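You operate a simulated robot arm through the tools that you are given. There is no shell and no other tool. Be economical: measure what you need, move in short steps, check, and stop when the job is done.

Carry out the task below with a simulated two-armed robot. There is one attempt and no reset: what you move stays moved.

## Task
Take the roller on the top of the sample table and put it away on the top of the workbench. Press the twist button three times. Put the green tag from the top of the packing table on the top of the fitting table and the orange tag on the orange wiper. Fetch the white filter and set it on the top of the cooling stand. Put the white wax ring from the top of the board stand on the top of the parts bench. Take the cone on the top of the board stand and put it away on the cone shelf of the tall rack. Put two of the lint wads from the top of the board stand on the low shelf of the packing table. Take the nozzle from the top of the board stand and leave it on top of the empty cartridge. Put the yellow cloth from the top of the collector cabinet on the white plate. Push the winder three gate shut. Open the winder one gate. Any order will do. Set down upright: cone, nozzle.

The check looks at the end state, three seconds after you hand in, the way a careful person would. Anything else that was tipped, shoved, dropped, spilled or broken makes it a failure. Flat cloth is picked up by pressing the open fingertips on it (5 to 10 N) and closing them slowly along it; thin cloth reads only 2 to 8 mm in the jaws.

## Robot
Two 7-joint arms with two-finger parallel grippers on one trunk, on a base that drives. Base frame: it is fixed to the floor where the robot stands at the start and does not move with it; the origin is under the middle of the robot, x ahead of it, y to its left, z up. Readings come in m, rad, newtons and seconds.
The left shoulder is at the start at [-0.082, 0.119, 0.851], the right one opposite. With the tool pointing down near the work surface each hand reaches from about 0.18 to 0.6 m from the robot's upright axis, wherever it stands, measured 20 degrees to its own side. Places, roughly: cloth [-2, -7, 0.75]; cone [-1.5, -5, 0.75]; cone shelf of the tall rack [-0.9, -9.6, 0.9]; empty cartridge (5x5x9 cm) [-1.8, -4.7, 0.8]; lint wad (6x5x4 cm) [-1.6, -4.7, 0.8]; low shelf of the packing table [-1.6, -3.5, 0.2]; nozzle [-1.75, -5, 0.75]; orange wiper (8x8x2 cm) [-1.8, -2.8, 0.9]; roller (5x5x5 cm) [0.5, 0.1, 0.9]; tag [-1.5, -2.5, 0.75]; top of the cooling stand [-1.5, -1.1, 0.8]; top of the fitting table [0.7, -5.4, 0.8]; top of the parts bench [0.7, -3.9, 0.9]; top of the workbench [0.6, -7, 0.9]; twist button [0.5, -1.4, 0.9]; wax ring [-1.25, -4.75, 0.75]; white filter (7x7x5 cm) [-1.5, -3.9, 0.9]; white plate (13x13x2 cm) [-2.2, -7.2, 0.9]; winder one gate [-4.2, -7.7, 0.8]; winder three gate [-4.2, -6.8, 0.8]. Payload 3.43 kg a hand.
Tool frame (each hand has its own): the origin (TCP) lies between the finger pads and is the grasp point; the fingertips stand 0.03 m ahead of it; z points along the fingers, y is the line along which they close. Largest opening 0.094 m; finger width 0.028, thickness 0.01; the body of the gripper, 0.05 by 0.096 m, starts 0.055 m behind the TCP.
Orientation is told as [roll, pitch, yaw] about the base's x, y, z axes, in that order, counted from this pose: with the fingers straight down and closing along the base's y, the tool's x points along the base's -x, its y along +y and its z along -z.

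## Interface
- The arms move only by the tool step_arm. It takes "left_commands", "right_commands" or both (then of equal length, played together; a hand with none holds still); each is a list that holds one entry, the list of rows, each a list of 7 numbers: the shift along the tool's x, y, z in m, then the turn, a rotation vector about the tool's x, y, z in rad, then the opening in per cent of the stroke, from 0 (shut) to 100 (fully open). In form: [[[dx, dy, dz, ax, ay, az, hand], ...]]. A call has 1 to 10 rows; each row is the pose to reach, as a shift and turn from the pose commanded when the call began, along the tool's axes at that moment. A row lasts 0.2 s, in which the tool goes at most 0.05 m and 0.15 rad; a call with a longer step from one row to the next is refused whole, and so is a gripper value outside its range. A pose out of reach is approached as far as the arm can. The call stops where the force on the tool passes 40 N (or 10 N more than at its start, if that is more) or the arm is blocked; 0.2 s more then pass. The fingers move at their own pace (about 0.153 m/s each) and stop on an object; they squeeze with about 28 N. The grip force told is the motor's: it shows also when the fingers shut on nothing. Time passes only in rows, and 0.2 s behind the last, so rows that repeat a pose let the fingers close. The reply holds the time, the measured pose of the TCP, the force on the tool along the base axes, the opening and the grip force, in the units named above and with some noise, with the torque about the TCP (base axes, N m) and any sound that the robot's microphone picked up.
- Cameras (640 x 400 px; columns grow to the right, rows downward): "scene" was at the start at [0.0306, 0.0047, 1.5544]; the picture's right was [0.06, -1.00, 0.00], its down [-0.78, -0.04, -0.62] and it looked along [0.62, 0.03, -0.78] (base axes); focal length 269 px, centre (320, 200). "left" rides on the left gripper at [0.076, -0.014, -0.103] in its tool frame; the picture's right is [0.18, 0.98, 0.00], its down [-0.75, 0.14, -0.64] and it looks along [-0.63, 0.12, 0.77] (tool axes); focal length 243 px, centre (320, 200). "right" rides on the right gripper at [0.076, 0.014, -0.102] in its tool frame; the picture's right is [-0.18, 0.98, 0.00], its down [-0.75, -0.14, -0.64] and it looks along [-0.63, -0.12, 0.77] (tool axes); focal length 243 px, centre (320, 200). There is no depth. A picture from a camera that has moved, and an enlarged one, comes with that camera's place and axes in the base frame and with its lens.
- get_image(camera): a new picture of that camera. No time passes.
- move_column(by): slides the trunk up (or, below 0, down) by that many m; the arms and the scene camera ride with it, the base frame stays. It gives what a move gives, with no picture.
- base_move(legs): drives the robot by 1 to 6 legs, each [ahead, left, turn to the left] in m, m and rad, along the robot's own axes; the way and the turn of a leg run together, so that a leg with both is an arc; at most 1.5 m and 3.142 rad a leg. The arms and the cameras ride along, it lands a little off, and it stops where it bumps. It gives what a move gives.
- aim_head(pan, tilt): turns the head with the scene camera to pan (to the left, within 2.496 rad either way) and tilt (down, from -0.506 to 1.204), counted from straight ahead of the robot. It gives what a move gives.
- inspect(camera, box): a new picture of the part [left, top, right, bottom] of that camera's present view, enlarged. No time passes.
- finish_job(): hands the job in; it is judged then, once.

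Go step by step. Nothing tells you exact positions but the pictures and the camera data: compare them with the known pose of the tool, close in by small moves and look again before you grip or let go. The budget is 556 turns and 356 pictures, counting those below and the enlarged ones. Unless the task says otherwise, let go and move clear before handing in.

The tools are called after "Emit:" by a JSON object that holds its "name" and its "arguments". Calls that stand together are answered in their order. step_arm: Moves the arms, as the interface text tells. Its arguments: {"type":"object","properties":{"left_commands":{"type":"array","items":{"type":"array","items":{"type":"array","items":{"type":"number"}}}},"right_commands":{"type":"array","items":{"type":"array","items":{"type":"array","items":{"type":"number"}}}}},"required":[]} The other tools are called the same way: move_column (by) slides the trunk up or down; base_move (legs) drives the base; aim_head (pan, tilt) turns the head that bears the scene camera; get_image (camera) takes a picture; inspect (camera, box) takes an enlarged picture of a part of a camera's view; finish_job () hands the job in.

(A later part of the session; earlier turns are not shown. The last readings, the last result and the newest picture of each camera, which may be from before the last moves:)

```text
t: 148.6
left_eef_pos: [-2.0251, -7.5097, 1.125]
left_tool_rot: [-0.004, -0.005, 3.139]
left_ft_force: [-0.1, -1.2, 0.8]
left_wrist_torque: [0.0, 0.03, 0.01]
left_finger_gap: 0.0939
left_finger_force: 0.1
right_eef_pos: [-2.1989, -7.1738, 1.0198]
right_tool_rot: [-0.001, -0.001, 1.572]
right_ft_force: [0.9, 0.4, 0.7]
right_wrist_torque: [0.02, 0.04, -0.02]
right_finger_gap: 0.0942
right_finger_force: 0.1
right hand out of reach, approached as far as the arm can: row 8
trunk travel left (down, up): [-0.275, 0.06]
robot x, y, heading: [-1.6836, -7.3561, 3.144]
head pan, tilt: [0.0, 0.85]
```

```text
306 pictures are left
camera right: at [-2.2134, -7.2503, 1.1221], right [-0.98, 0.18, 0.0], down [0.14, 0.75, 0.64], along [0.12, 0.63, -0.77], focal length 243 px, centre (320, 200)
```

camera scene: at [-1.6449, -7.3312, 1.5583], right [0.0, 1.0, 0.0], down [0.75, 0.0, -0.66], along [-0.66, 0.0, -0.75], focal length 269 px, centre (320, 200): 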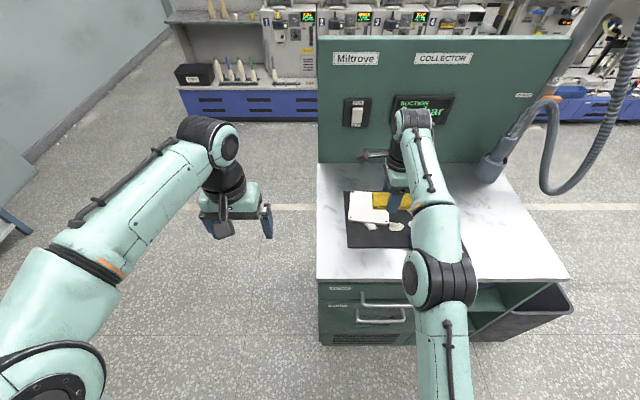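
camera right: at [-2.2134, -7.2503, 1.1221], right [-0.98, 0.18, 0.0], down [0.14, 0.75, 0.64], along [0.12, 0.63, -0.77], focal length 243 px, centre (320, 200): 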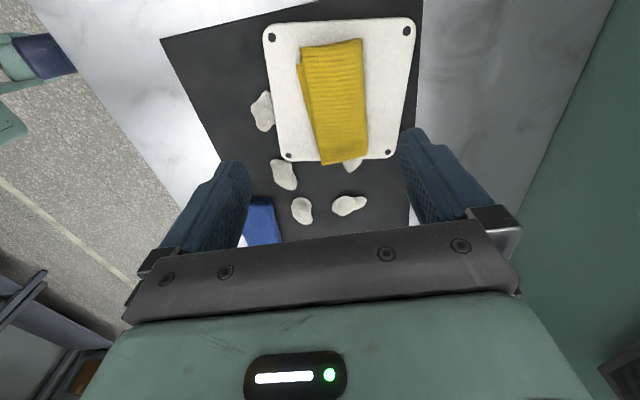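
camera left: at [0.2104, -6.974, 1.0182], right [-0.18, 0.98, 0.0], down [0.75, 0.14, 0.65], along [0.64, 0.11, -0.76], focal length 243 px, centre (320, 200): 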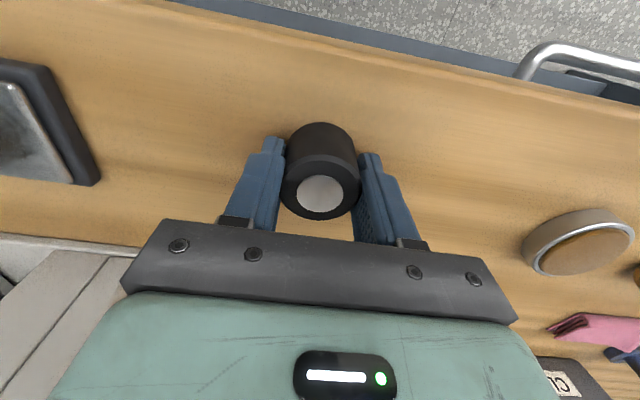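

The yellow cloth lies on the plate. Now I'll pull the right hand back, turned straight again, and drive around the cabinet's -y side toward the winders.

Emit:
{"name": "step_arm", "arguments": {"right_commands": [[[0, -0.03, -0.02, 0, 0, -0.14, 100], [0, -0.06, -0.04, 0, 0, -0.28, 100], [0, -0.09, -0.06, 0, 0, -0.42, 100], [0, -0.12, -0.08, 0, 0, -0.57, 100], [0, -0.15, -0.1, 0, 0, -0.72, 100], [0, -0.18, -0.11, 0, 0, -0.87, 100], [0, -0.21, -0.12, 0, 0, -1.02, 100], [0, -0.24, -0.13, 0, 0, -1.17, 100], [0, -0.27, -0.13, 0, 0, -1.32, 100], [0, -0.29, -0.13, 0, 0, -1.46, 100]]]}}

Emit:
{"name": "step_arm", "arguments": {"right_commands": [[[0, 0, 0, 0, 0, -0.11, 100]]]}}

Emit:
{"name": "base_move", "arguments": {"legs": [[-0.25, 0, 0], [0, 0.75, 0], [1.1, 0, 0]]}}

Emit:
{"name": "aim_head", "arguments": {"pan": -0.2, "tilt": 0.35}}

Emit:
{"name": "get_image", "arguments": {"camera": "scene"}}

```text
t: 150.8
left_eef_pos: [-2.0254, -7.5087, 1.1249]
left_tool_rot: [-0.001, -0.003, 3.139]
left_ft_force: [-0.3, 0.1, -0.1]
left_wrist_torque: [0.01, 0.04, 0.01]
left_finger_gap: 0.0937
left_finger_force: 0.1
right_eef_pos: [-1.91, -7.1744, 1.1489]
right_tool_rot: [-0.001, 0.002, 3.033]
right_ft_force: [-0.6, 0.3, -0.3]
right_wrist_torque: [0.01, -0.02, -0.01]
right_finger_gap: 0.0943
right_finger_force: 0.1
trunk travel left (down, up): [-0.275, 0.06]
robot x, y, heading: [-1.6799, -7.355, 3.139]
head pan, tilt: [0.0, 0.85]
```

```text
t: 151.2
left_eef_pos: [-2.0247, -7.5094, 1.1251]
left_tool_rot: [-0.002, -0.003, 3.139]
left_ft_force: [0.2, 0.3, -0.2]
left_wrist_torque: [-0.02, 0.01, 0.02]
left_finger_gap: 0.094
left_finger_force: 0.2
right_eef_pos: [-1.9096, -7.1737, 1.1496]
right_tool_rot: [0.001, 0.002, 3.142]
right_ft_force: [-0.6, 0.1, 0.1]
right_wrist_torque: [-0.02, 0.01, -0.02]
right_finger_gap: 0.0941
right_finger_force: 0.1
trunk travel left (down, up): [-0.275, 0.06]
robot x, y, heading: [-1.6823, -7.3541, 3.142]
head pan, tilt: [0.0, 0.85]
```

```text
t: 164.8
left_eef_pos: [-2.8677, -8.2698, 1.1247]
left_tool_rot: [-0.001, -0.005, -3.128]
left_ft_force: [-0.6, -0.3, 0.3]
left_wrist_torque: [-0.02, 0.0, 0.01]
left_finger_gap: 0.0938
left_finger_force: 0.1
right_eef_pos: [-2.7567, -7.9347, 1.1492]
right_tool_rot: [0.0, 0.002, -3.131]
right_ft_force: [0.4, 0.7, 0.2]
right_wrist_torque: [-0.02, 0.0, 0.02]
right_finger_gap: 0.0938
right_finger_force: 0.2
trunk travel left (down, up): [-0.275, 0.06]
robot x, y, heading: [-2.5283, -8.1099, -3.128]
head pan, tilt: [0.0, 0.85]
```

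```text
t: 165.7
left_eef_pos: [-2.8663, -8.2712, 1.1244]
left_tool_rot: [-0.002, -0.003, -3.129]
left_ft_force: [0.3, 0.6, -0.1]
left_wrist_torque: [-0.01, -0.01, 0.01]
left_finger_gap: 0.0939
left_finger_force: 0.0
right_eef_pos: [-2.7571, -7.934, 1.149]
right_tool_rot: [0.0, 0.001, -3.129]
right_ft_force: [0.8, 0.3, -0.2]
right_wrist_torque: [0.02, 0.0, 0.03]
right_finger_gap: 0.0939
right_finger_force: 0.0
trunk travel left (down, up): [-0.275, 0.06]
robot x, y, heading: [-2.5237, -8.1093, -3.127]
head pan, tilt: [-0.201, 0.351]
```

```text
305 pictures are left
camera scene: at [-2.5728, -8.0925, 1.6018], right [0.19, 0.98, 0.0], down [0.34, -0.06, -0.94], along [-0.92, 0.17, -0.34], focal length 269 px, centre (320, 200)
```

scene: 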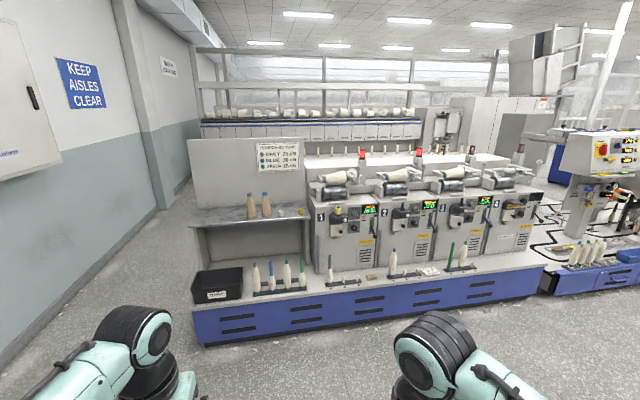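

Emit:
{"name": "inspect", "arguments": {"camera": "scene", "box": [300, 140, 550, 290]}}

```text
2.56 times, centred on (425, 215) of scene
camera zoom: at [-2.5728, -8.0925, 1.6018], right [0.19, 0.98, 0.0], down [0.34, -0.06, -0.94], along [-0.92, 0.17, -0.34], focal length 688 px, centre (51, 162)
```

zoom: 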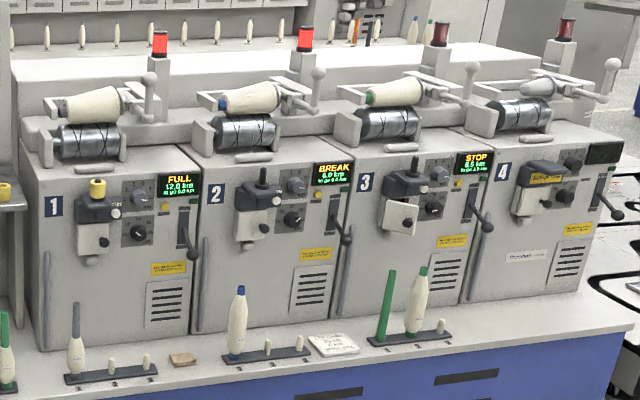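

I see winders 1–4 with small flaps under the dark heads; winder 3's flap looks tilted open. I'll drive nearer to study them.

Emit:
{"name": "base_move", "arguments": {"legs": [[0.85, 0, -0.01], [0, -0.75, 0]]}}

Emit:
{"name": "aim_head", "arguments": {"pan": 0, "tilt": 0.7}}

Emit:
{"name": "get_image", "arguments": {"camera": "scene"}}

```text
t: 176.8
left_eef_pos: [-3.7174, -7.5245, 1.1244]
left_tool_rot: [-0.001, -0.002, -3.135]
left_ft_force: [-0.4, -1.0, -0.3]
left_wrist_torque: [0.01, 0.05, -0.01]
left_finger_gap: 0.0941
left_finger_force: 0.1
right_eef_pos: [-3.6041, -7.1865, 1.1491]
right_tool_rot: [0.0, 0.003, -3.133]
right_ft_force: [-0.6, -0.5, -0.1]
right_wrist_torque: [-0.02, 0.0, 0.02]
right_finger_gap: 0.0941
right_finger_force: 0.0
trunk travel left (down, up): [-0.275, 0.06]
robot x, y, heading: [-3.3753, -7.3682, -3.132]
head pan, tilt: [-0.201, 0.351]
```

```text
t: 177.7
left_eef_pos: [-3.7169, -7.524, 1.1252]
left_tool_rot: [-0.001, -0.004, -3.136]
left_ft_force: [0.5, 0.9, 0.2]
left_wrist_torque: [0.01, 0.02, -0.01]
left_finger_gap: 0.0938
left_finger_force: 0.1
right_eef_pos: [-3.6044, -7.1873, 1.1497]
right_tool_rot: [-0.001, 0.001, -3.135]
right_ft_force: [0.0, -0.2, 0.3]
right_wrist_torque: [-0.02, 0.02, 0.03]
right_finger_gap: 0.094
right_finger_force: 0.1
trunk travel left (down, up): [-0.275, 0.06]
robot x, y, heading: [-3.3731, -7.369, -3.133]
head pan, tilt: [0.0, 0.7]
```

```text
303 pictures are left
camera scene: at [-3.4144, -7.365, 1.5706], right [-0.01, 1.0, 0.0], down [0.64, 0.0, -0.77], along [-0.77, -0.01, -0.64], focal length 269 px, centre (320, 200)
```

scene: 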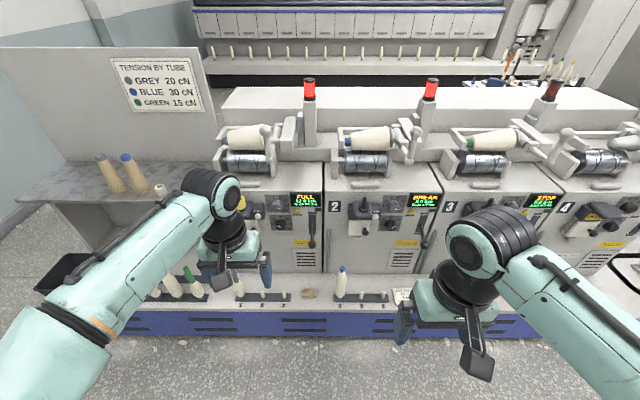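

Emit:
{"name": "inspect", "arguments": {"camera": "scene", "box": [325, 180, 445, 280]}}

Emit:
{"name": "inspect", "arguments": {"camera": "scene", "box": [205, 180, 325, 280]}}

Emit:
{"name": "inspect", "arguments": {"camera": "scene", "box": [440, 180, 560, 280]}}

```text
4.00 times, centred on (385, 230) of scene
camera zoom: at [-3.4144, -7.365, 1.5706], right [-0.01, 1.0, 0.0], down [0.64, 0.0, -0.77], along [-0.77, -0.01, -0.64], focal length 1074 px, centre (60, 80)
```

zoom: 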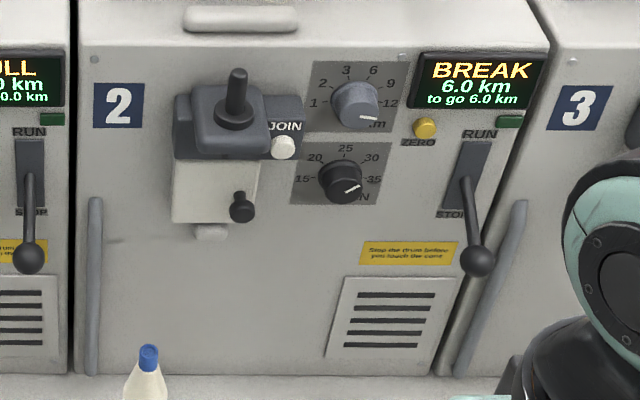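

```text
4.00 times, centred on (265, 230) of scene
camera zoom: at [-3.4144, -7.365, 1.5706], right [-0.01, 1.0, 0.0], down [0.64, 0.0, -0.77], along [-0.77, -0.01, -0.64], focal length 1074 px, centre (540, 80)
```

zoom: 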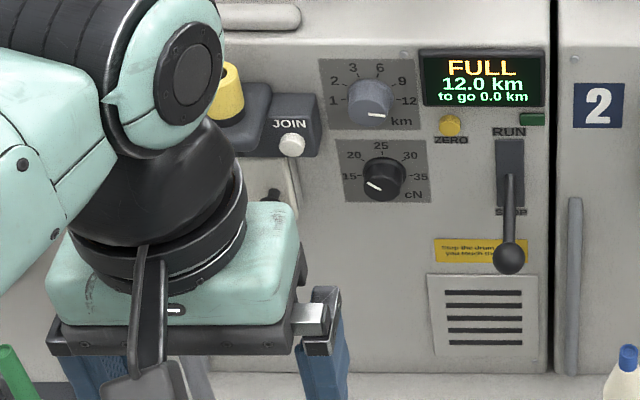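

```text
4.00 times, centred on (500, 230) of scene
camera zoom: at [-3.4144, -7.365, 1.5706], right [-0.01, 1.0, 0.0], down [0.64, 0.0, -0.77], along [-0.77, -0.01, -0.64], focal length 1074 px, centre (-400, 80)
```

zoom: 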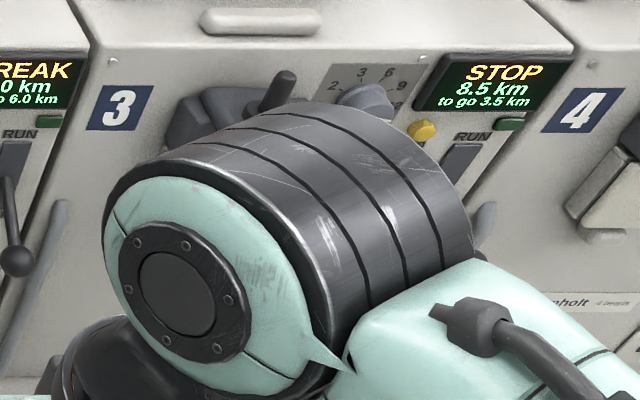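

The gate is the white flap with a small dark knob under each splicer head (2 and 1 shut, 3 swung open). I'll shift to face winder 3.

Emit:
{"name": "base_move", "arguments": {"legs": [[0, -0.5, 0]]}}

Emit:
{"name": "aim_head", "arguments": {"pan": 0, "tilt": 0.75}}

Emit:
{"name": "get_image", "arguments": {"camera": "scene"}}

Emit:
{"name": "inspect", "arguments": {"camera": "scene", "box": [260, 140, 420, 260]}}

```text
t: 182.6
left_eef_pos: [-3.7201, -7.0208, 1.1242]
left_tool_rot: [-0.001, -0.003, -3.134]
left_ft_force: [0.7, 0.8, 0.6]
left_wrist_torque: [0.0, -0.01, 0.02]
left_finger_gap: 0.0942
left_finger_force: 0.1
right_eef_pos: [-3.6087, -6.6847, 1.1482]
right_tool_rot: [0.0, 0.003, -3.133]
right_ft_force: [-0.2, -0.1, 0.2]
right_wrist_torque: [0.01, 0.01, -0.03]
right_finger_gap: 0.094
right_finger_force: 0.2
trunk travel left (down, up): [-0.275, 0.06]
robot x, y, heading: [-3.3775, -6.8583, -3.131]
head pan, tilt: [0.0, 0.7]
```

```text
t: 183.2
left_eef_pos: [-3.7211, -7.0206, 1.1247]
left_tool_rot: [-0.001, -0.004, -3.133]
left_ft_force: [0.2, -0.1, -0.3]
left_wrist_torque: [-0.01, -0.01, -0.01]
left_finger_gap: 0.0941
left_finger_force: 0.1
right_eef_pos: [-3.609, -6.685, 1.1492]
right_tool_rot: [0.0, 0.002, -3.135]
right_ft_force: [0.4, -0.3, 0.1]
right_wrist_torque: [0.0, -0.03, 0.01]
right_finger_gap: 0.0941
right_finger_force: 0.1
trunk travel left (down, up): [-0.275, 0.06]
robot x, y, heading: [-3.3767, -6.8637, -3.132]
head pan, tilt: [0.0, 0.75]
```

```text
299 pictures are left
camera scene: at [-3.4168, -6.8619, 1.5663], right [-0.01, 1.0, 0.0], down [0.68, 0.01, -0.73], along [-0.73, -0.01, -0.68], focal length 269 px, centre (320, 200)
```

scene: 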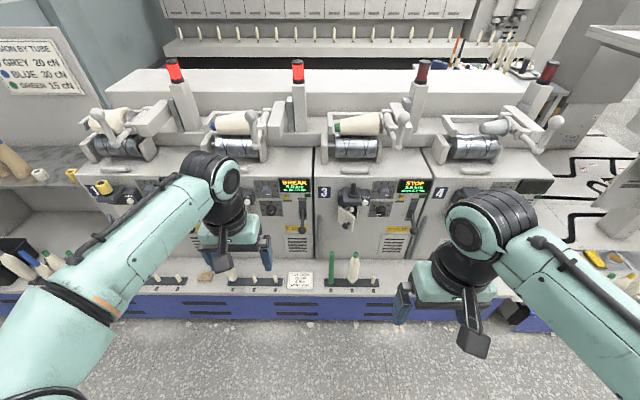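

```text
3.33 times, centred on (340, 200) of scene
camera zoom: at [-3.4168, -6.8619, 1.5663], right [-0.01, 1.0, 0.0], down [0.68, 0.01, -0.73], along [-0.73, -0.01, -0.68], focal length 895 px, centre (253, 200)
```

zoom: 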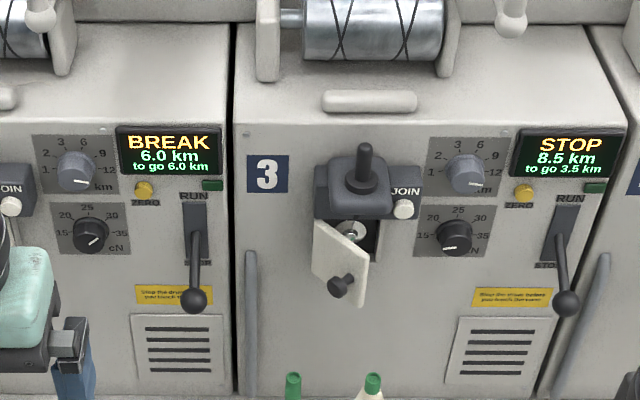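

Gate 3 is hinged on its left edge (near [-4.17, -6.80, 0.79]) with its free edge swung toward me. I'll point the right fingers forward, closed, to push it shut from its left/outer side.

Emit:
{"name": "step_arm", "arguments": {"right_commands": [[[-0.01, 0, 0.025, 0, -0.14, 0, 0], [-0.02, 0, 0.05, 0, -0.28, 0, 0], [-0.03, 0, 0.075, 0, -0.42, 0, 0], [-0.04, 0, 0.1, 0, -0.56, 0, 0], [-0.05, 0, 0.125, 0, -0.7, 0, 0], [-0.06, 0, 0.15, 0, -0.84, 0, 0], [-0.07, 0, 0.175, 0, -0.98, 0, 0], [-0.08, 0, 0.2, 0, -1.12, 0, 0], [-0.09, 0, 0.225, 0, -1.26, 0, 0], [-0.1, 0, 0.25, 0, -1.4, 0, 0]]]}}

Emit:
{"name": "get_image", "arguments": {"camera": "scene"}}

```text
t: 185.4
left_eef_pos: [-3.7197, -7.0174, 1.1246]
left_tool_rot: [0.0, -0.004, -3.132]
left_ft_force: [0.5, -0.5, 1.0]
left_wrist_torque: [-0.03, 0.03, 0.01]
left_finger_gap: 0.094
left_finger_force: 0.0
right_eef_pos: [-3.7585, -6.6945, 0.9215]
right_tool_rot: [-0.028, -1.224, -3.068]
right_ft_force: [0.8, 0.8, -0.3]
right_wrist_torque: [0.01, -0.04, 0.05]
right_finger_gap: 0.0
right_finger_force: 28.3
right hand out of reach, approached as far as the arm can: row 6, 7, 8, 9, 10
trunk travel left (down, up): [-0.275, 0.06]
robot x, y, heading: [-3.3799, -6.8606, -3.131]
head pan, tilt: [0.0, 0.75]
```

```text
297 pictures are left
camera scene: at [-3.4156, -6.8587, 1.5663], right [-0.01, 1.0, 0.0], down [0.68, 0.0, -0.73], along [-0.73, -0.01, -0.68], focal length 269 px, centre (320, 200)
```

scene: 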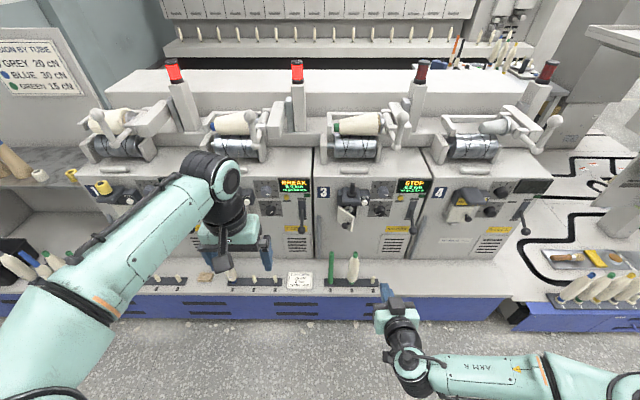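

Good, the hand now points mostly forward. I'll lower it to z≈0.80 and level it further.

Emit:
{"name": "step_arm", "arguments": {"right_commands": [[[0.03, 0, 0.035, 0, -0.08, 0, 0], [0.06, 0, 0.07, 0, -0.16, 0, 0], [0.089, 0, 0.107, 0, -0.25, 0, 0]]]}}

Emit:
{"name": "inspect", "arguments": {"camera": "scene", "box": [260, 160, 460, 320]}}

```text
t: 186.4
left_eef_pos: [-3.7205, -7.0208, 1.1246]
left_tool_rot: [-0.004, -0.001, -3.132]
left_ft_force: [-0.4, -0.2, 0.2]
left_wrist_torque: [0.0, 0.0, -0.03]
left_finger_gap: 0.094
left_finger_force: 0.1
right_eef_pos: [-3.8304, -6.6663, 0.9747]
right_tool_rot: [-0.907, -1.286, -2.063]
right_ft_force: [-0.1, -0.9, -0.7]
right_wrist_torque: [0.01, 0.01, 0.01]
right_finger_gap: 0.0
right_finger_force: 28.0
right hand out of reach, approached as far as the arm can: row 1, 2, 3
trunk travel left (down, up): [-0.275, 0.06]
robot x, y, heading: [-3.3749, -6.864, -3.132]
head pan, tilt: [0.0, 0.75]
stopped in row 3 (right hand): the arm was blocked; the commanded pose is now the measured one
```

```text
2.50 times, centred on (360, 240) of scene
camera zoom: at [-3.4164, -6.8622, 1.5663], right [-0.01, 1.0, 0.0], down [0.68, 0.01, -0.73], along [-0.73, -0.01, -0.68], focal length 672 px, centre (220, 100)
```

zoom: 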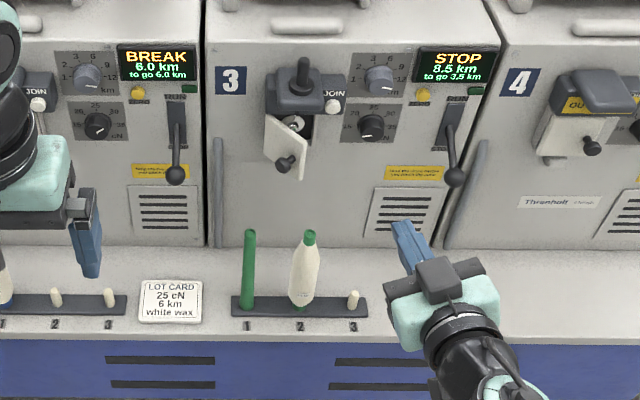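

Levelling the hand lifted it to z≈0.97, but it points forward well. I'll lower the trunk by 0.17 instead to get the fingertips to z≈0.80, and slide left.

Emit:
{"name": "move_column", "arguments": {"by": -0.17}}

Emit:
{"name": "base_move", "arguments": {"legs": [[0, 0.19, 0], [0.14, 0, 0]]}}

Emit:
{"name": "get_image", "arguments": {"camera": "scene"}}

Emit:
{"name": "get_image", "arguments": {"camera": "right"}}

```text
t: 188.3
left_eef_pos: [-3.722, -7.0206, 0.9537]
left_tool_rot: [-0.001, -0.003, -3.134]
left_ft_force: [-0.1, -0.7, 0.0]
left_wrist_torque: [0.01, 0.0, 0.02]
left_finger_gap: 0.0941
left_finger_force: 0.1
right_eef_pos: [-3.8301, -6.6668, 0.8049]
right_tool_rot: [-0.9, -1.288, -2.068]
right_ft_force: [-0.3, -0.1, -0.2]
right_wrist_torque: [-0.01, 0.03, -0.02]
right_finger_gap: 0.0
right_finger_force: 27.8
trunk travel left (down, up): [-0.105, 0.23]
robot x, y, heading: [-3.3838, -6.861, -3.132]
head pan, tilt: [0.0, 0.75]
```

```text
t: 191.6
left_eef_pos: [-3.8596, -7.2121, 0.9546]
left_tool_rot: [-0.002, -0.003, -3.134]
left_ft_force: [-0.3, 0.6, 0.0]
left_wrist_torque: [0.06, -0.04, -0.01]
left_finger_gap: 0.094
left_finger_force: 0.0
right_eef_pos: [-3.9669, -6.8578, 0.8041]
right_tool_rot: [-0.894, -1.287, -2.074]
right_ft_force: [0.2, -0.5, 0.1]
right_wrist_torque: [-0.02, 0.0, -0.01]
right_finger_gap: 0.0001
right_finger_force: 27.8
trunk travel left (down, up): [-0.105, 0.23]
robot x, y, heading: [-3.5092, -7.055, -3.128]
head pan, tilt: [0.0, 0.75]
```

```text
295 pictures are left
camera scene: at [-3.5745, -7.0539, 1.3939], right [-0.01, 1.0, 0.0], down [0.68, 0.01, -0.73], along [-0.73, -0.01, -0.68], focal length 269 px, centre (320, 200)
```

scene: 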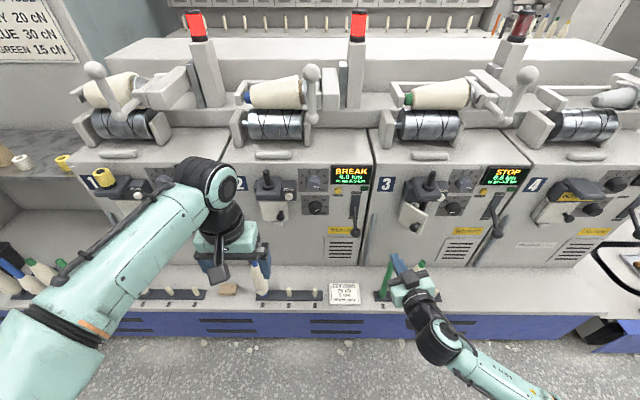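

```text
294 pictures are left
camera right: at [-3.8547, -6.8374, 0.7462], right [0.16, -0.99, -0.04], down [0.5, 0.05, 0.87], along [-0.85, -0.16, 0.5], focal length 243 px, centre (320, 200)
```

right: 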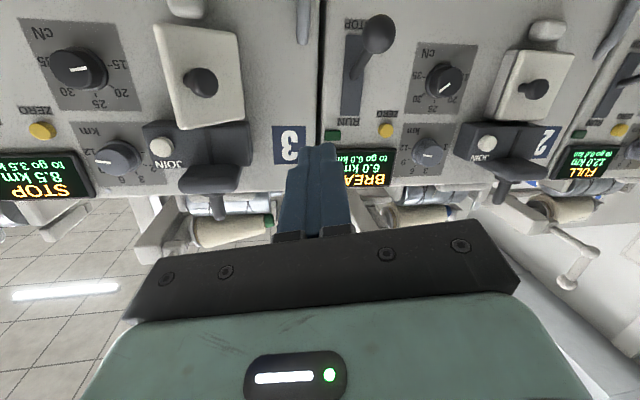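

Wrist view confirms: gate 3's knob is at about [-4.12, -6.77, 0.77] with the flap ~40° open. I'll line the fingertips up in front of its free side and then push straight in.

Emit:
{"name": "move_column", "arguments": {"by": -0.022}}

Emit:
{"name": "base_move", "arguments": {"legs": [[0.0, -0.112, 0.0], [0.06, 0, 0]]}}

Emit:
{"name": "get_image", "arguments": {"camera": "right"}}

Emit:
{"name": "inspect", "arguments": {"camera": "scene", "box": [320, 140, 480, 280]}}

```text
t: 192.3
left_eef_pos: [-3.8584, -7.2129, 0.9329]
left_tool_rot: [-0.004, -0.004, -3.133]
left_ft_force: [-0.5, 0.5, 0.0]
left_wrist_torque: [0.0, -0.01, 0.0]
left_finger_gap: 0.0939
left_finger_force: 0.0
right_eef_pos: [-3.9672, -6.857, 0.7818]
right_tool_rot: [-0.897, -1.286, -2.071]
right_ft_force: [0.7, 0.3, 0.0]
right_wrist_torque: [-0.03, 0.0, 0.01]
right_finger_gap: 0.0
right_finger_force: 28.1
trunk travel left (down, up): [-0.083, 0.252]
robot x, y, heading: [-3.5145, -7.0553, -3.131]
head pan, tilt: [0.0, 0.75]
```

```text
t: 194.5
left_eef_pos: [-3.9193, -7.1, 0.9321]
left_tool_rot: [-0.003, -0.001, -3.133]
left_ft_force: [0.1, -0.3, 0.1]
left_wrist_torque: [0.01, -0.03, 0.02]
left_finger_gap: 0.0941
left_finger_force: 0.1
right_eef_pos: [-4.0271, -6.7451, 0.7812]
right_tool_rot: [-0.894, -1.287, -2.078]
right_ft_force: [-0.2, -0.7, -0.8]
right_wrist_torque: [-0.01, 0.02, 0.02]
right_finger_gap: 0.0
right_finger_force: 28.4
trunk travel left (down, up): [-0.083, 0.252]
robot x, y, heading: [-3.574, -6.9431, -3.135]
head pan, tilt: [0.0, 0.75]
```

```text
293 pictures are left
camera right: at [-3.9148, -6.725, 0.7242], right [0.16, -0.99, -0.04], down [0.5, 0.05, 0.87], along [-0.85, -0.16, 0.5], focal length 243 px, centre (320, 200)
```

right: 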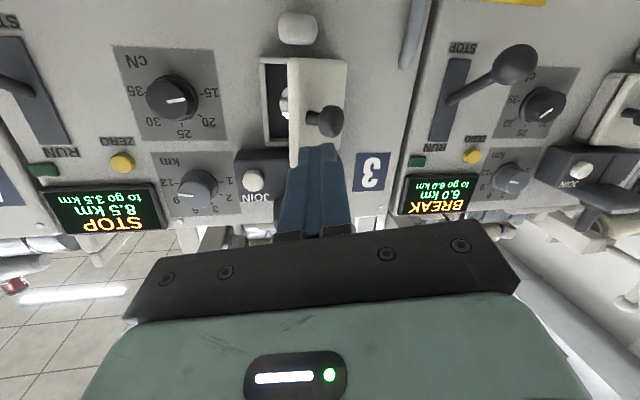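

```text
2.86 times, centred on (400, 210) of scene
camera zoom: at [-3.6422, -6.942, 1.3692], right [-0.01, 1.0, 0.0], down [0.68, 0.01, -0.73], along [-0.73, -0.01, -0.68], focal length 767 px, centre (91, 171)
```

zoom: 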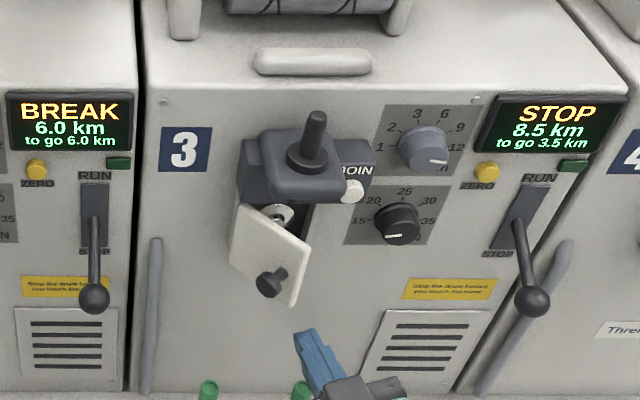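

The tip is in front of the flap's free part. I'll raise 2.4 cm to clear the knob, go 5 cm nearer, then push with the arm.

Emit:
{"name": "move_column", "arguments": {"by": 0.024}}

Emit:
{"name": "base_move", "arguments": {"legs": [[0.05, 0, 0.0]]}}

Emit:
{"name": "step_arm", "arguments": {"right_commands": [[[-0.002, -0.002, 0.01, 0, 0, 0, 0], [-0.004, -0.005, 0.02, 0, 0, 0, 0], [-0.0055, -0.008, 0.03, 0, 0, 0, 0], [-0.007, -0.01, 0.04, 0, 0, 0, 0]]]}}

Emit:
{"name": "get_image", "arguments": {"camera": "right"}}

```text
t: 195.2
left_eef_pos: [-3.9187, -7.1005, 0.9573]
left_tool_rot: [-0.004, -0.003, -3.136]
left_ft_force: [-0.2, 0.3, 0.4]
left_wrist_torque: [0.0, 0.01, 0.02]
left_finger_gap: 0.094
left_finger_force: 0.1
right_eef_pos: [-4.0282, -6.7458, 0.8063]
right_tool_rot: [-0.895, -1.287, -2.075]
right_ft_force: [0.1, 0.0, 0.2]
right_wrist_torque: [0.02, 0.03, 0.0]
right_finger_gap: 0.0002
right_finger_force: 27.9
trunk travel left (down, up): [-0.107, 0.228]
robot x, y, heading: [-3.5767, -6.9418, -3.136]
head pan, tilt: [0.0, 0.75]
```

```text
t: 196.1
left_eef_pos: [-3.9696, -7.0989, 0.9565]
left_tool_rot: [-0.003, -0.001, -3.135]
left_ft_force: [-0.2, 0.2, -0.7]
left_wrist_torque: [0.0, 0.0, -0.01]
left_finger_gap: 0.094
left_finger_force: 0.1
right_eef_pos: [-4.0784, -6.7456, 0.8051]
right_tool_rot: [-0.895, -1.286, -2.077]
right_ft_force: [-0.5, 0.4, 0.1]
right_wrist_torque: [-0.05, 0.0, 0.02]
right_finger_gap: 0.0003
right_finger_force: 28.3
trunk travel left (down, up): [-0.107, 0.228]
robot x, y, heading: [-3.6284, -6.9435, -3.133]
head pan, tilt: [0.0, 0.75]
```

```text
t: 197.1
left_eef_pos: [-3.9684, -7.0993, 0.9562]
left_tool_rot: [-0.003, -0.005, -3.136]
left_ft_force: [-0.4, 0.4, 0.2]
left_wrist_torque: [0.03, -0.02, -0.02]
left_finger_gap: 0.094
left_finger_force: 0.0
right_eef_pos: [-4.1192, -6.743, 0.8079]
right_tool_rot: [-0.896, -1.287, -2.075]
right_ft_force: [-0.4, 0.4, 0.3]
right_wrist_torque: [0.0, 0.0, 0.0]
right_finger_gap: 0.0
right_finger_force: 27.6
trunk travel left (down, up): [-0.107, 0.228]
robot x, y, heading: [-3.6238, -6.9404, -3.133]
head pan, tilt: [0.0, 0.75]
```

```text
291 pictures are left
camera right: at [-4.0062, -6.7231, 0.7501], right [0.16, -0.99, -0.04], down [0.5, 0.05, 0.87], along [-0.85, -0.16, 0.5], focal length 243 px, centre (320, 200)
```

right: 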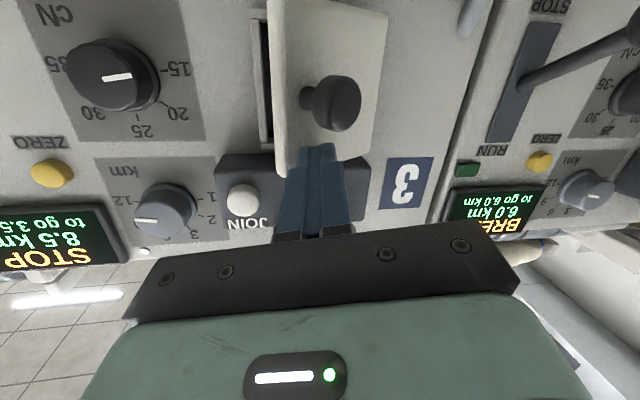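

The flap is closing under the fingertips. Push further until it stops.

Emit:
{"name": "step_arm", "arguments": {"right_commands": [[[-0.001, -0.0015, 0.008, 0, 0, 0, 0], [-0.002, -0.003, 0.016, 0, 0, 0, 0], [-0.003, -0.0045, 0.022, 0, 0, 0, 0], [-0.004, -0.006, 0.028, 0, 0, 0, 0]]]}}

Emit:
{"name": "get_image", "arguments": {"camera": "right"}}

```text
t: 198.1
left_eef_pos: [-3.969, -7.0999, 0.9558]
left_tool_rot: [-0.003, -0.003, -3.136]
left_ft_force: [1.3, 0.3, -0.1]
left_wrist_torque: [0.0, 0.04, 0.01]
left_finger_gap: 0.0941
left_finger_force: 0.1
right_eef_pos: [-4.1477, -6.7426, 0.808]
right_tool_rot: [-0.899, -1.287, -2.073]
right_ft_force: [-0.6, 0.4, 0.2]
right_wrist_torque: [0.0, 0.01, 0.01]
right_finger_gap: 0.0
right_finger_force: 28.1
trunk travel left (down, up): [-0.107, 0.228]
robot x, y, heading: [-3.6258, -6.9459, -3.134]
head pan, tilt: [0.0, 0.75]
```

```text
290 pictures are left
camera right: at [-4.0348, -6.7226, 0.7506], right [0.16, -0.99, -0.04], down [0.5, 0.05, 0.87], along [-0.85, -0.16, 0.5], focal length 243 px, centre (320, 200)
```

right: 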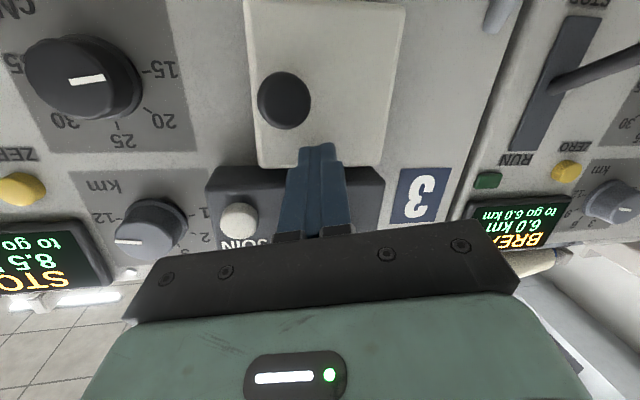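

Nearly shut; a few more millimetres until it resists.

Emit:
{"name": "step_arm", "arguments": {"right_commands": [[[-0.0006, -0.001, 0.004, 0, 0, 0, 0], [-0.001, -0.0015, 0.008, 0, 0, 0, 0], [-0.0015, -0.002, 0.012, 0, 0, 0, 0], [-0.002, -0.003, 0.016, 0, 0, 0, 0]]]}}

Emit:
{"name": "get_image", "arguments": {"camera": "right"}}

```text
t: 199.0
left_eef_pos: [-3.9664, -7.098, 0.9577]
left_tool_rot: [-0.003, -0.004, -3.138]
left_ft_force: [0.1, -0.1, 0.2]
left_wrist_torque: [-0.01, 0.01, 0.03]
left_finger_gap: 0.0942
left_finger_force: 0.0
right_eef_pos: [-4.1557, -6.744, 0.8089]
right_tool_rot: [-0.895, -1.286, -2.076]
right_ft_force: [25.0, 1.9, 2.2]
right_wrist_torque: [0.0, 0.24, -0.14]
right_finger_gap: 0.0
right_finger_force: 28.0
trunk travel left (down, up): [-0.107, 0.228]
robot x, y, heading: [-3.6211, -6.9421, -3.132]
head pan, tilt: [0.0, 0.75]
stopped in row 4 (right hand): the force on the tool passed its limit at 45 N (the readings are from after the stop); the commanded pose is now the measured one
```

```text
289 pictures are left
camera right: at [-4.0427, -6.7229, 0.7508], right [0.16, -0.99, -0.04], down [0.5, 0.05, 0.87], along [-0.85, -0.16, 0.5], focal length 243 px, centre (320, 200)
```

right: 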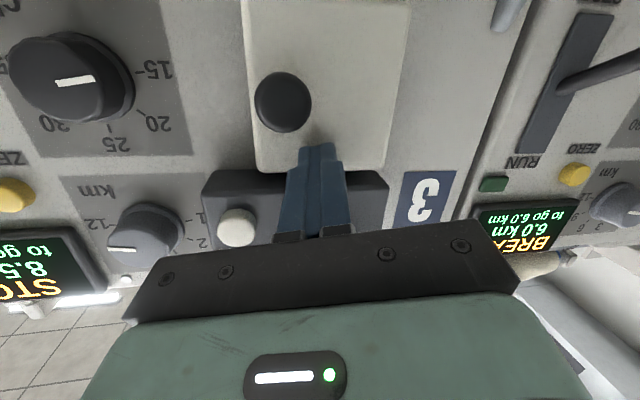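

The gate hit its stop (45 N). I'll back off and check it, then move to winder 1.

Emit:
{"name": "base_move", "arguments": {"legs": [[-0.15, 0, 0]]}}

Emit:
{"name": "get_image", "arguments": {"camera": "right"}}

Emit:
{"name": "inspect", "arguments": {"camera": "scene", "box": [320, 120, 480, 260]}}

```text
t: 200.4
left_eef_pos: [-3.8176, -7.0988, 0.9575]
left_tool_rot: [-0.003, -0.002, -3.138]
left_ft_force: [0.2, -0.2, 0.8]
left_wrist_torque: [-0.01, 0.0, -0.01]
left_finger_gap: 0.094
left_finger_force: 0.2
right_eef_pos: [-4.0068, -6.7423, 0.8063]
right_tool_rot: [-0.885, -1.286, -2.085]
right_ft_force: [0.9, 0.1, 0.7]
right_wrist_torque: [0.01, 0.01, 0.0]
right_finger_gap: 0.0
right_finger_force: 28.2
trunk travel left (down, up): [-0.107, 0.228]
robot x, y, heading: [-3.4732, -6.9423, -3.139]
head pan, tilt: [0.0, 0.75]
```

```text
288 pictures are left
camera right: at [-3.8944, -6.7219, 0.7497], right [0.16, -0.99, -0.04], down [0.49, 0.05, 0.87], along [-0.85, -0.16, 0.49], focal length 243 px, centre (320, 200)
```

right: 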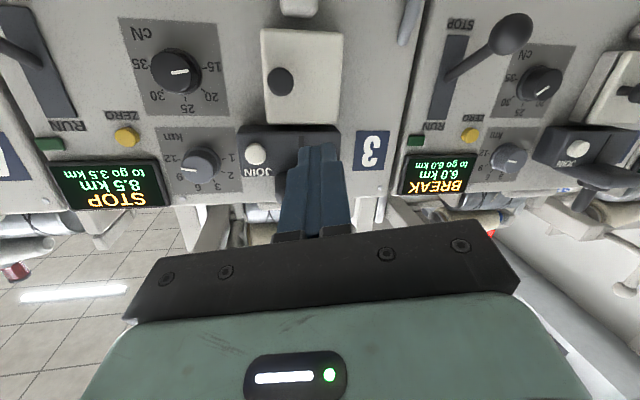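

```text
2.86 times, centred on (400, 190) of scene
camera zoom: at [-3.5312, -6.9412, 1.3961], right [-0.01, 1.0, 0.0], down [0.68, 0.0, -0.73], along [-0.73, 0.0, -0.68], focal length 767 px, centre (91, 229)
```

zoom: 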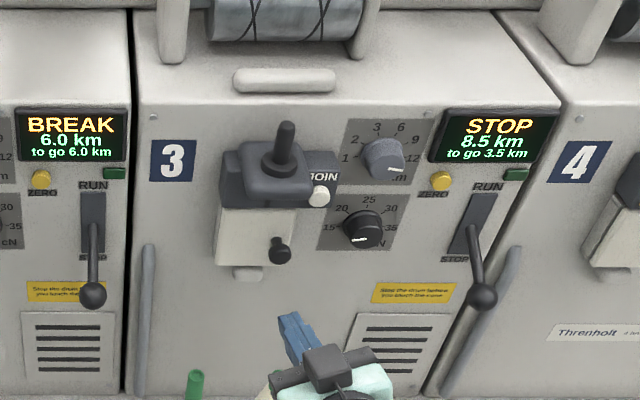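

Gate 3 is shut flush. Now I'll tuck the left arm back and slide to winder 1, whose knob should be near y≈-7.65.

Emit:
{"name": "step_arm", "arguments": {"left_commands": [[[0.03, 0, -0.03, 0, 0, 0, 100], [0.06, 0, -0.06, 0, 0, 0, 100], [0.09, 0, -0.09, 0, 0, 0, 100], [0.11, 0, -0.12, 0, 0, 0, 100], [0.12, 0, -0.16, 0, 0, 0, 100]]]}}

Emit:
{"name": "base_move", "arguments": {"legs": [[0, 0.9, 0]]}}

Emit:
{"name": "get_image", "arguments": {"camera": "right"}}

Emit:
{"name": "get_image", "arguments": {"camera": "scene"}}

```text
t: 201.6
left_eef_pos: [-3.7046, -7.0997, 1.0809]
left_tool_rot: [-0.004, -0.005, -3.136]
left_ft_force: [0.4, 0.7, -1.1]
left_wrist_torque: [0.03, -0.02, 0.0]
left_finger_gap: 0.0941
left_finger_force: 0.0
left hand out of reach, approached as far as the arm can: row 5
right_eef_pos: [-4.0082, -6.7411, 0.8064]
right_tool_rot: [-0.883, -1.285, -2.084]
right_ft_force: [0.2, -1.2, -0.3]
right_wrist_torque: [-0.02, -0.01, -0.01]
right_finger_gap: 0.0001
right_finger_force: 28.1
trunk travel left (down, up): [-0.107, 0.228]
robot x, y, heading: [-3.4725, -6.9421, -3.136]
head pan, tilt: [0.0, 0.75]
```

```text
t: 209.8
left_eef_pos: [-3.696, -7.9986, 1.0794]
left_tool_rot: [-0.005, -0.007, -3.127]
left_ft_force: [0.0, 0.0, -0.7]
left_wrist_torque: [0.02, -0.01, 0.01]
left_finger_gap: 0.094
left_finger_force: 0.0
right_eef_pos: [-4.0015, -7.6433, 0.807]
right_tool_rot: [-0.883, -1.286, -2.078]
right_ft_force: [-0.9, -0.3, 0.1]
right_wrist_torque: [-0.01, 0.01, 0.01]
right_finger_gap: 0.0002
right_finger_force: 28.0
trunk travel left (down, up): [-0.107, 0.228]
robot x, y, heading: [-3.4666, -7.8409, -3.133]
head pan, tilt: [0.0, 0.75]
```

```text
286 pictures are left
camera right: at [-3.8884, -7.6221, 0.7494], right [0.17, -0.99, -0.04], down [0.49, 0.05, 0.87], along [-0.85, -0.16, 0.49], focal length 243 px, centre (320, 200)
```

right: 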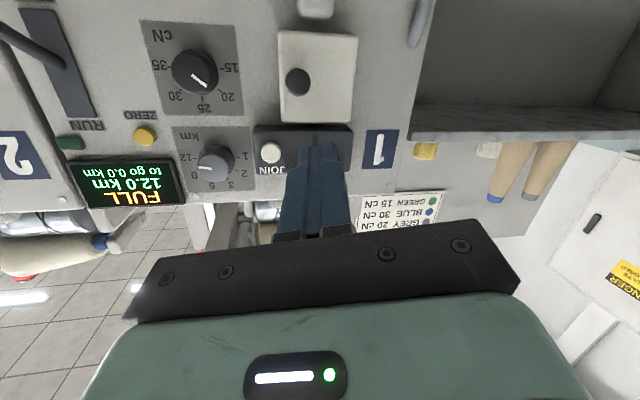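

```text
285 pictures are left
camera scene: at [-3.5239, -7.8388, 1.3961], right [-0.01, 1.0, 0.0], down [0.68, 0.01, -0.73], along [-0.73, -0.01, -0.68], focal length 269 px, centre (320, 200)
```

scene: 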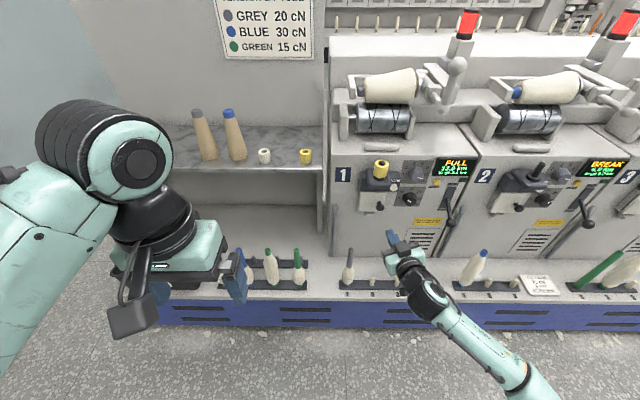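

Knob 1 is at about [-4.155, -7.644, 0.766]. I'll lower the trunk to its height, open the fingers halfway and approach.

Emit:
{"name": "move_column", "arguments": {"by": -0.039}}

Emit:
{"name": "step_arm", "arguments": {"right_commands": [[[0, 0, 0, 0, 0, 0, 30], [0, 0, 0, 0, 0, 0, 50]]]}}

Emit:
{"name": "base_move", "arguments": {"legs": [[0.09, 0, 0]]}}

Emit:
{"name": "get_image", "arguments": {"camera": "right"}}

```text
t: 210.6
left_eef_pos: [-3.6962, -7.9986, 1.0423]
left_tool_rot: [-0.004, -0.005, -3.13]
left_ft_force: [0.4, -0.1, -0.1]
left_wrist_torque: [0.01, 0.0, 0.01]
left_finger_gap: 0.0941
left_finger_force: 0.0
right_eef_pos: [-4.0013, -7.6436, 0.767]
right_tool_rot: [-0.885, -1.288, -2.078]
right_ft_force: [0.3, -0.6, -0.2]
right_wrist_torque: [-0.01, -0.03, -0.01]
right_finger_gap: 0.0
right_finger_force: 27.5
trunk travel left (down, up): [-0.068, 0.267]
robot x, y, heading: [-3.4642, -7.8408, -3.126]
head pan, tilt: [0.0, 0.75]
```

```text
t: 211.2
left_eef_pos: [-3.6959, -7.9992, 1.0426]
left_tool_rot: [-0.006, -0.005, -3.127]
left_ft_force: [0.0, -0.3, 0.6]
left_wrist_torque: [0.02, 0.0, -0.03]
left_finger_gap: 0.0938
left_finger_force: 0.1
right_eef_pos: [-4.0011, -7.6431, 0.7679]
right_tool_rot: [-0.882, -1.286, -2.078]
right_ft_force: [0.4, 0.4, -0.6]
right_wrist_torque: [-0.02, 0.01, -0.02]
right_finger_gap: 0.0468
right_finger_force: 0.2
trunk travel left (down, up): [-0.068, 0.267]
robot x, y, heading: [-3.462, -7.8418, -3.132]
head pan, tilt: [0.0, 0.75]
```

```text
t: 212.3
left_eef_pos: [-3.7857, -8.0004, 1.0409]
left_tool_rot: [-0.005, -0.004, -3.128]
left_ft_force: [-0.5, -0.3, -0.1]
left_wrist_torque: [-0.02, -0.04, -0.01]
left_finger_gap: 0.094
left_finger_force: 0.0
right_eef_pos: [-4.0916, -7.6449, 0.767]
right_tool_rot: [-0.882, -1.284, -2.08]
right_ft_force: [0.0, 0.0, -0.1]
right_wrist_torque: [0.01, 0.03, -0.03]
right_finger_gap: 0.047
right_finger_force: 0.0
trunk travel left (down, up): [-0.068, 0.267]
robot x, y, heading: [-3.557, -7.842, -3.123]
head pan, tilt: [0.0, 0.75]
```

```text
284 pictures are left
camera right: at [-3.9784, -7.6239, 0.7101], right [0.17, -0.99, -0.04], down [0.49, 0.05, 0.87], along [-0.85, -0.16, 0.49], focal length 243 px, centre (320, 200)
```

right: 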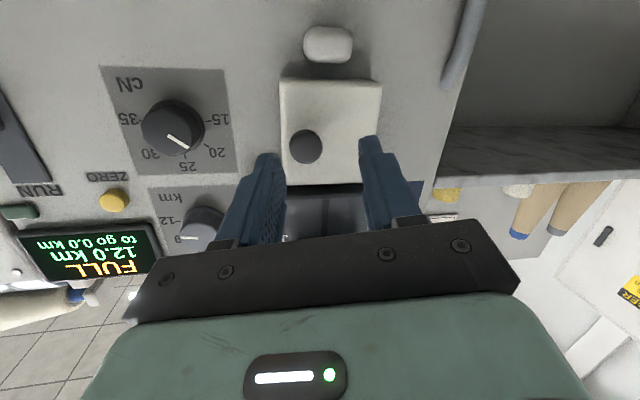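

Alignment is good. Reach in over the knob and close.

Emit:
{"name": "step_arm", "arguments": {"right_commands": [[[-0.002, -0.004, 0.018, 0, 0, 0, 50], [-0.004, -0.008, 0.034, 0, 0, 0, 50], [-0.005, -0.0115, 0.046, 0, 0, 0, 50], [-0.0055, -0.0125, 0.051, 0, 0, 0, 50]]]}}

Emit:
{"name": "get_image", "arguments": {"camera": "right"}}

```text
t: 213.3
left_eef_pos: [-3.7841, -8.0003, 1.0419]
left_tool_rot: [-0.005, -0.007, -3.129]
left_ft_force: [0.0, 0.2, 0.7]
left_wrist_torque: [0.02, -0.03, -0.01]
left_finger_gap: 0.094
left_finger_force: 0.0
right_eef_pos: [-4.1445, -7.6426, 0.7662]
right_tool_rot: [-0.883, -1.284, -2.081]
right_ft_force: [-0.2, 1.0, 0.5]
right_wrist_torque: [-0.01, -0.04, 0.0]
right_finger_gap: 0.0469
right_finger_force: 0.1
trunk travel left (down, up): [-0.068, 0.267]
robot x, y, heading: [-3.5534, -7.8399, -3.126]
head pan, tilt: [0.0, 0.75]
```

```text
283 pictures are left
camera right: at [-4.0308, -7.6209, 0.7094], right [0.17, -0.99, -0.04], down [0.49, 0.05, 0.87], along [-0.85, -0.16, 0.49], focal length 243 px, centre (320, 200)
```

right: 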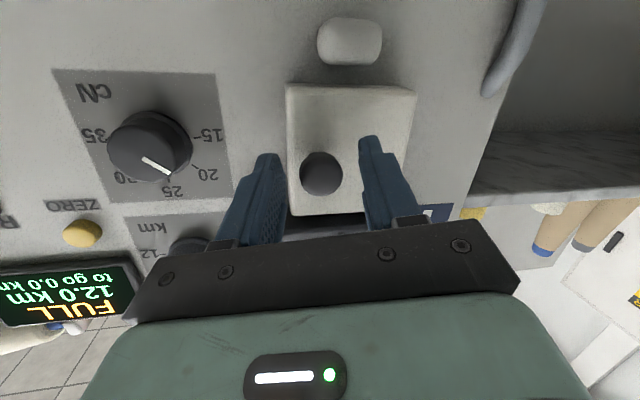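

The knob sits between the fingers. Close on it.

Emit:
{"name": "step_arm", "arguments": {"right_commands": [[[0, 0, 0, 0, 0, 0, 35], [0, 0, 0, 0, 0, 0, 20], [0, 0, 0, 0, 0, 0, 10], [0, 0, 0, 0, 0, 0, 0], [0, 0, 0, 0, 0, 0, 0]]]}}

Emit:
{"name": "get_image", "arguments": {"camera": "right"}}

```text
t: 214.5
left_eef_pos: [-3.7851, -7.9991, 1.0419]
left_tool_rot: [-0.007, -0.006, -3.127]
left_ft_force: [-0.4, -0.2, 0.0]
left_wrist_torque: [0.0, 0.0, -0.01]
left_finger_gap: 0.0941
left_finger_force: 0.2
right_eef_pos: [-4.1447, -7.641, 0.767]
right_tool_rot: [-0.883, -1.285, -2.08]
right_ft_force: [-4.1, 0.6, 0.1]
right_wrist_torque: [0.15, 0.16, -0.31]
right_finger_gap: 0.0264
right_finger_force: 44.3
trunk travel left (down, up): [-0.068, 0.267]
robot x, y, heading: [-3.5569, -7.8399, -3.132]
head pan, tilt: [0.0, 0.75]
```

```text
282 pictures are left
camera right: at [-4.0309, -7.6208, 0.7095], right [0.17, -0.99, -0.04], down [0.49, 0.05, 0.87], along [-0.85, -0.16, 0.49], focal length 243 px, centre (320, 200)
```

right: 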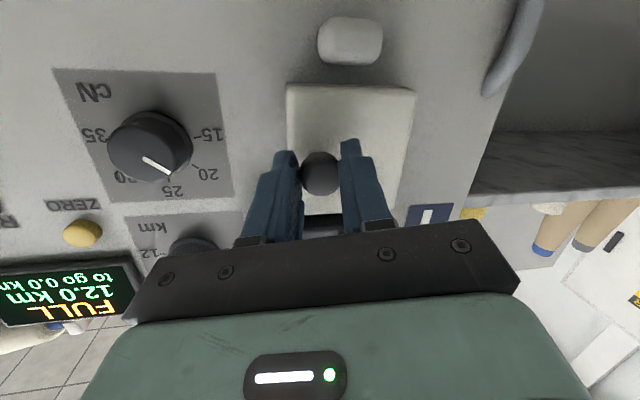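

Knob gripped. I'll pull the gate along its hinge arc, turning the hand with it.

Emit:
{"name": "step_arm", "arguments": {"right_commands": [[[0, 0.0049, -0.0062, 0.125, 0.029, 0.023, 0], [-0.0003, 0.0105, -0.0117, 0.251, 0.058, 0.045, 0], [-0.0009, 0.0168, -0.0165, 0.376, 0.087, 0.068, 0]]]}}

Emit:
{"name": "get_image", "arguments": {"camera": "right"}}

```text
t: 215.3
left_eef_pos: [-3.7859, -8.0011, 1.0414]
left_tool_rot: [-0.006, -0.003, -3.128]
left_ft_force: [0.8, -0.5, -0.5]
left_wrist_torque: [0.01, 0.0, 0.01]
left_finger_gap: 0.0939
left_finger_force: 0.2
right_eef_pos: [-4.126, -7.6619, 0.7669]
right_tool_rot: [-0.886, -1.285, -2.459]
right_ft_force: [-9.0, -11.4, -3.2]
right_wrist_torque: [0.33, 0.88, 0.35]
right_finger_gap: 0.0259
right_finger_force: 44.3
trunk travel left (down, up): [-0.068, 0.267]
robot x, y, heading: [-3.5555, -7.8399, -3.13]
head pan, tilt: [0.0, 0.75]
```

```text
281 pictures are left
camera right: at [-4.0121, -7.6837, 0.7098], right [-0.21, -0.98, -0.04], down [0.48, -0.14, 0.87], along [-0.85, 0.17, 0.49], focal length 243 px, centre (320, 200)
```

right: 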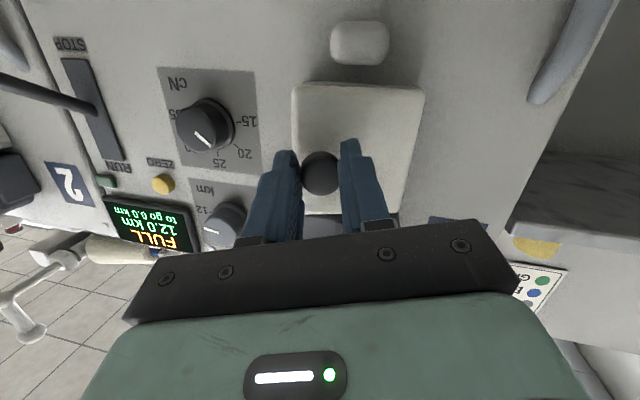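

The gate is following. I'll continue the arc with a corrected radius.

Emit:
{"name": "step_arm", "arguments": {"right_commands": [[[-0.002, 0.0143, -0.0073, 0.125, 0.029, 0.023, 0], [-0.0029, 0.0225, -0.0124, 0.25, 0.058, 0.045, 0], [-0.0042, 0.0311, -0.0165, 0.375, 0.086, 0.068, 0]]]}}

Emit:
{"name": "get_image", "arguments": {"camera": "right"}}

Emit:
{"name": "inspect", "arguments": {"camera": "scene", "box": [320, 130, 480, 270]}}

```text
t: 216.1
left_eef_pos: [-3.7839, -7.9989, 1.0431]
left_tool_rot: [-0.004, -0.008, -3.128]
left_ft_force: [0.2, 0.5, 0.5]
left_wrist_torque: [-0.01, -0.02, 0.02]
left_finger_gap: 0.0942
left_finger_force: 0.0
right_eef_pos: [-4.1127, -7.6873, 0.7672]
right_tool_rot: [-0.895, -1.28, -2.858]
right_ft_force: [20.8, 12.0, -1.0]
right_wrist_torque: [0.75, 0.63, -0.38]
right_finger_gap: 0.0248
right_finger_force: 44.5
trunk travel left (down, up): [-0.068, 0.267]
robot x, y, heading: [-3.5585, -7.8374, -3.127]
head pan, tilt: [0.0, 0.75]
```

```text
280 pictures are left
camera right: at [-4.0181, -7.752, 0.71], right [-0.59, -0.81, -0.04], down [0.38, -0.32, 0.87], along [-0.72, 0.49, 0.49], focal length 243 px, centre (320, 200)
```

right: 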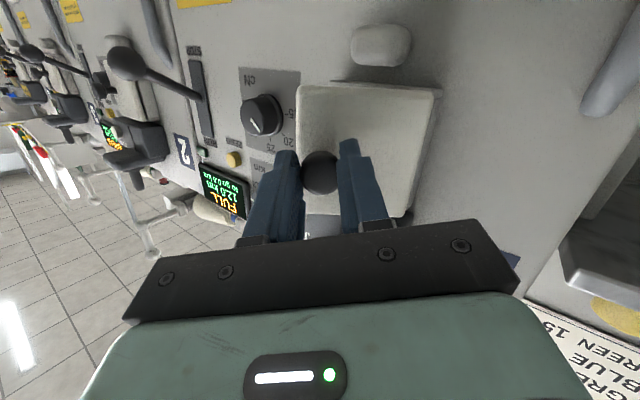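

```text
2.86 times, centred on (400, 200) of scene
camera zoom: at [-3.6241, -7.8389, 1.3525], right [-0.01, 1.0, 0.0], down [0.68, 0.01, -0.73], along [-0.73, -0.01, -0.68], focal length 767 px, centre (91, 200)
```

zoom: 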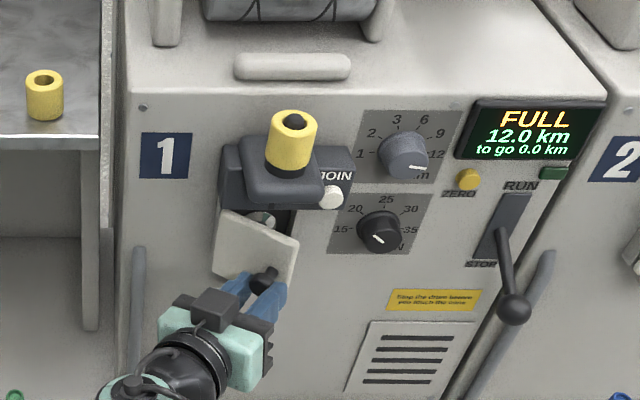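

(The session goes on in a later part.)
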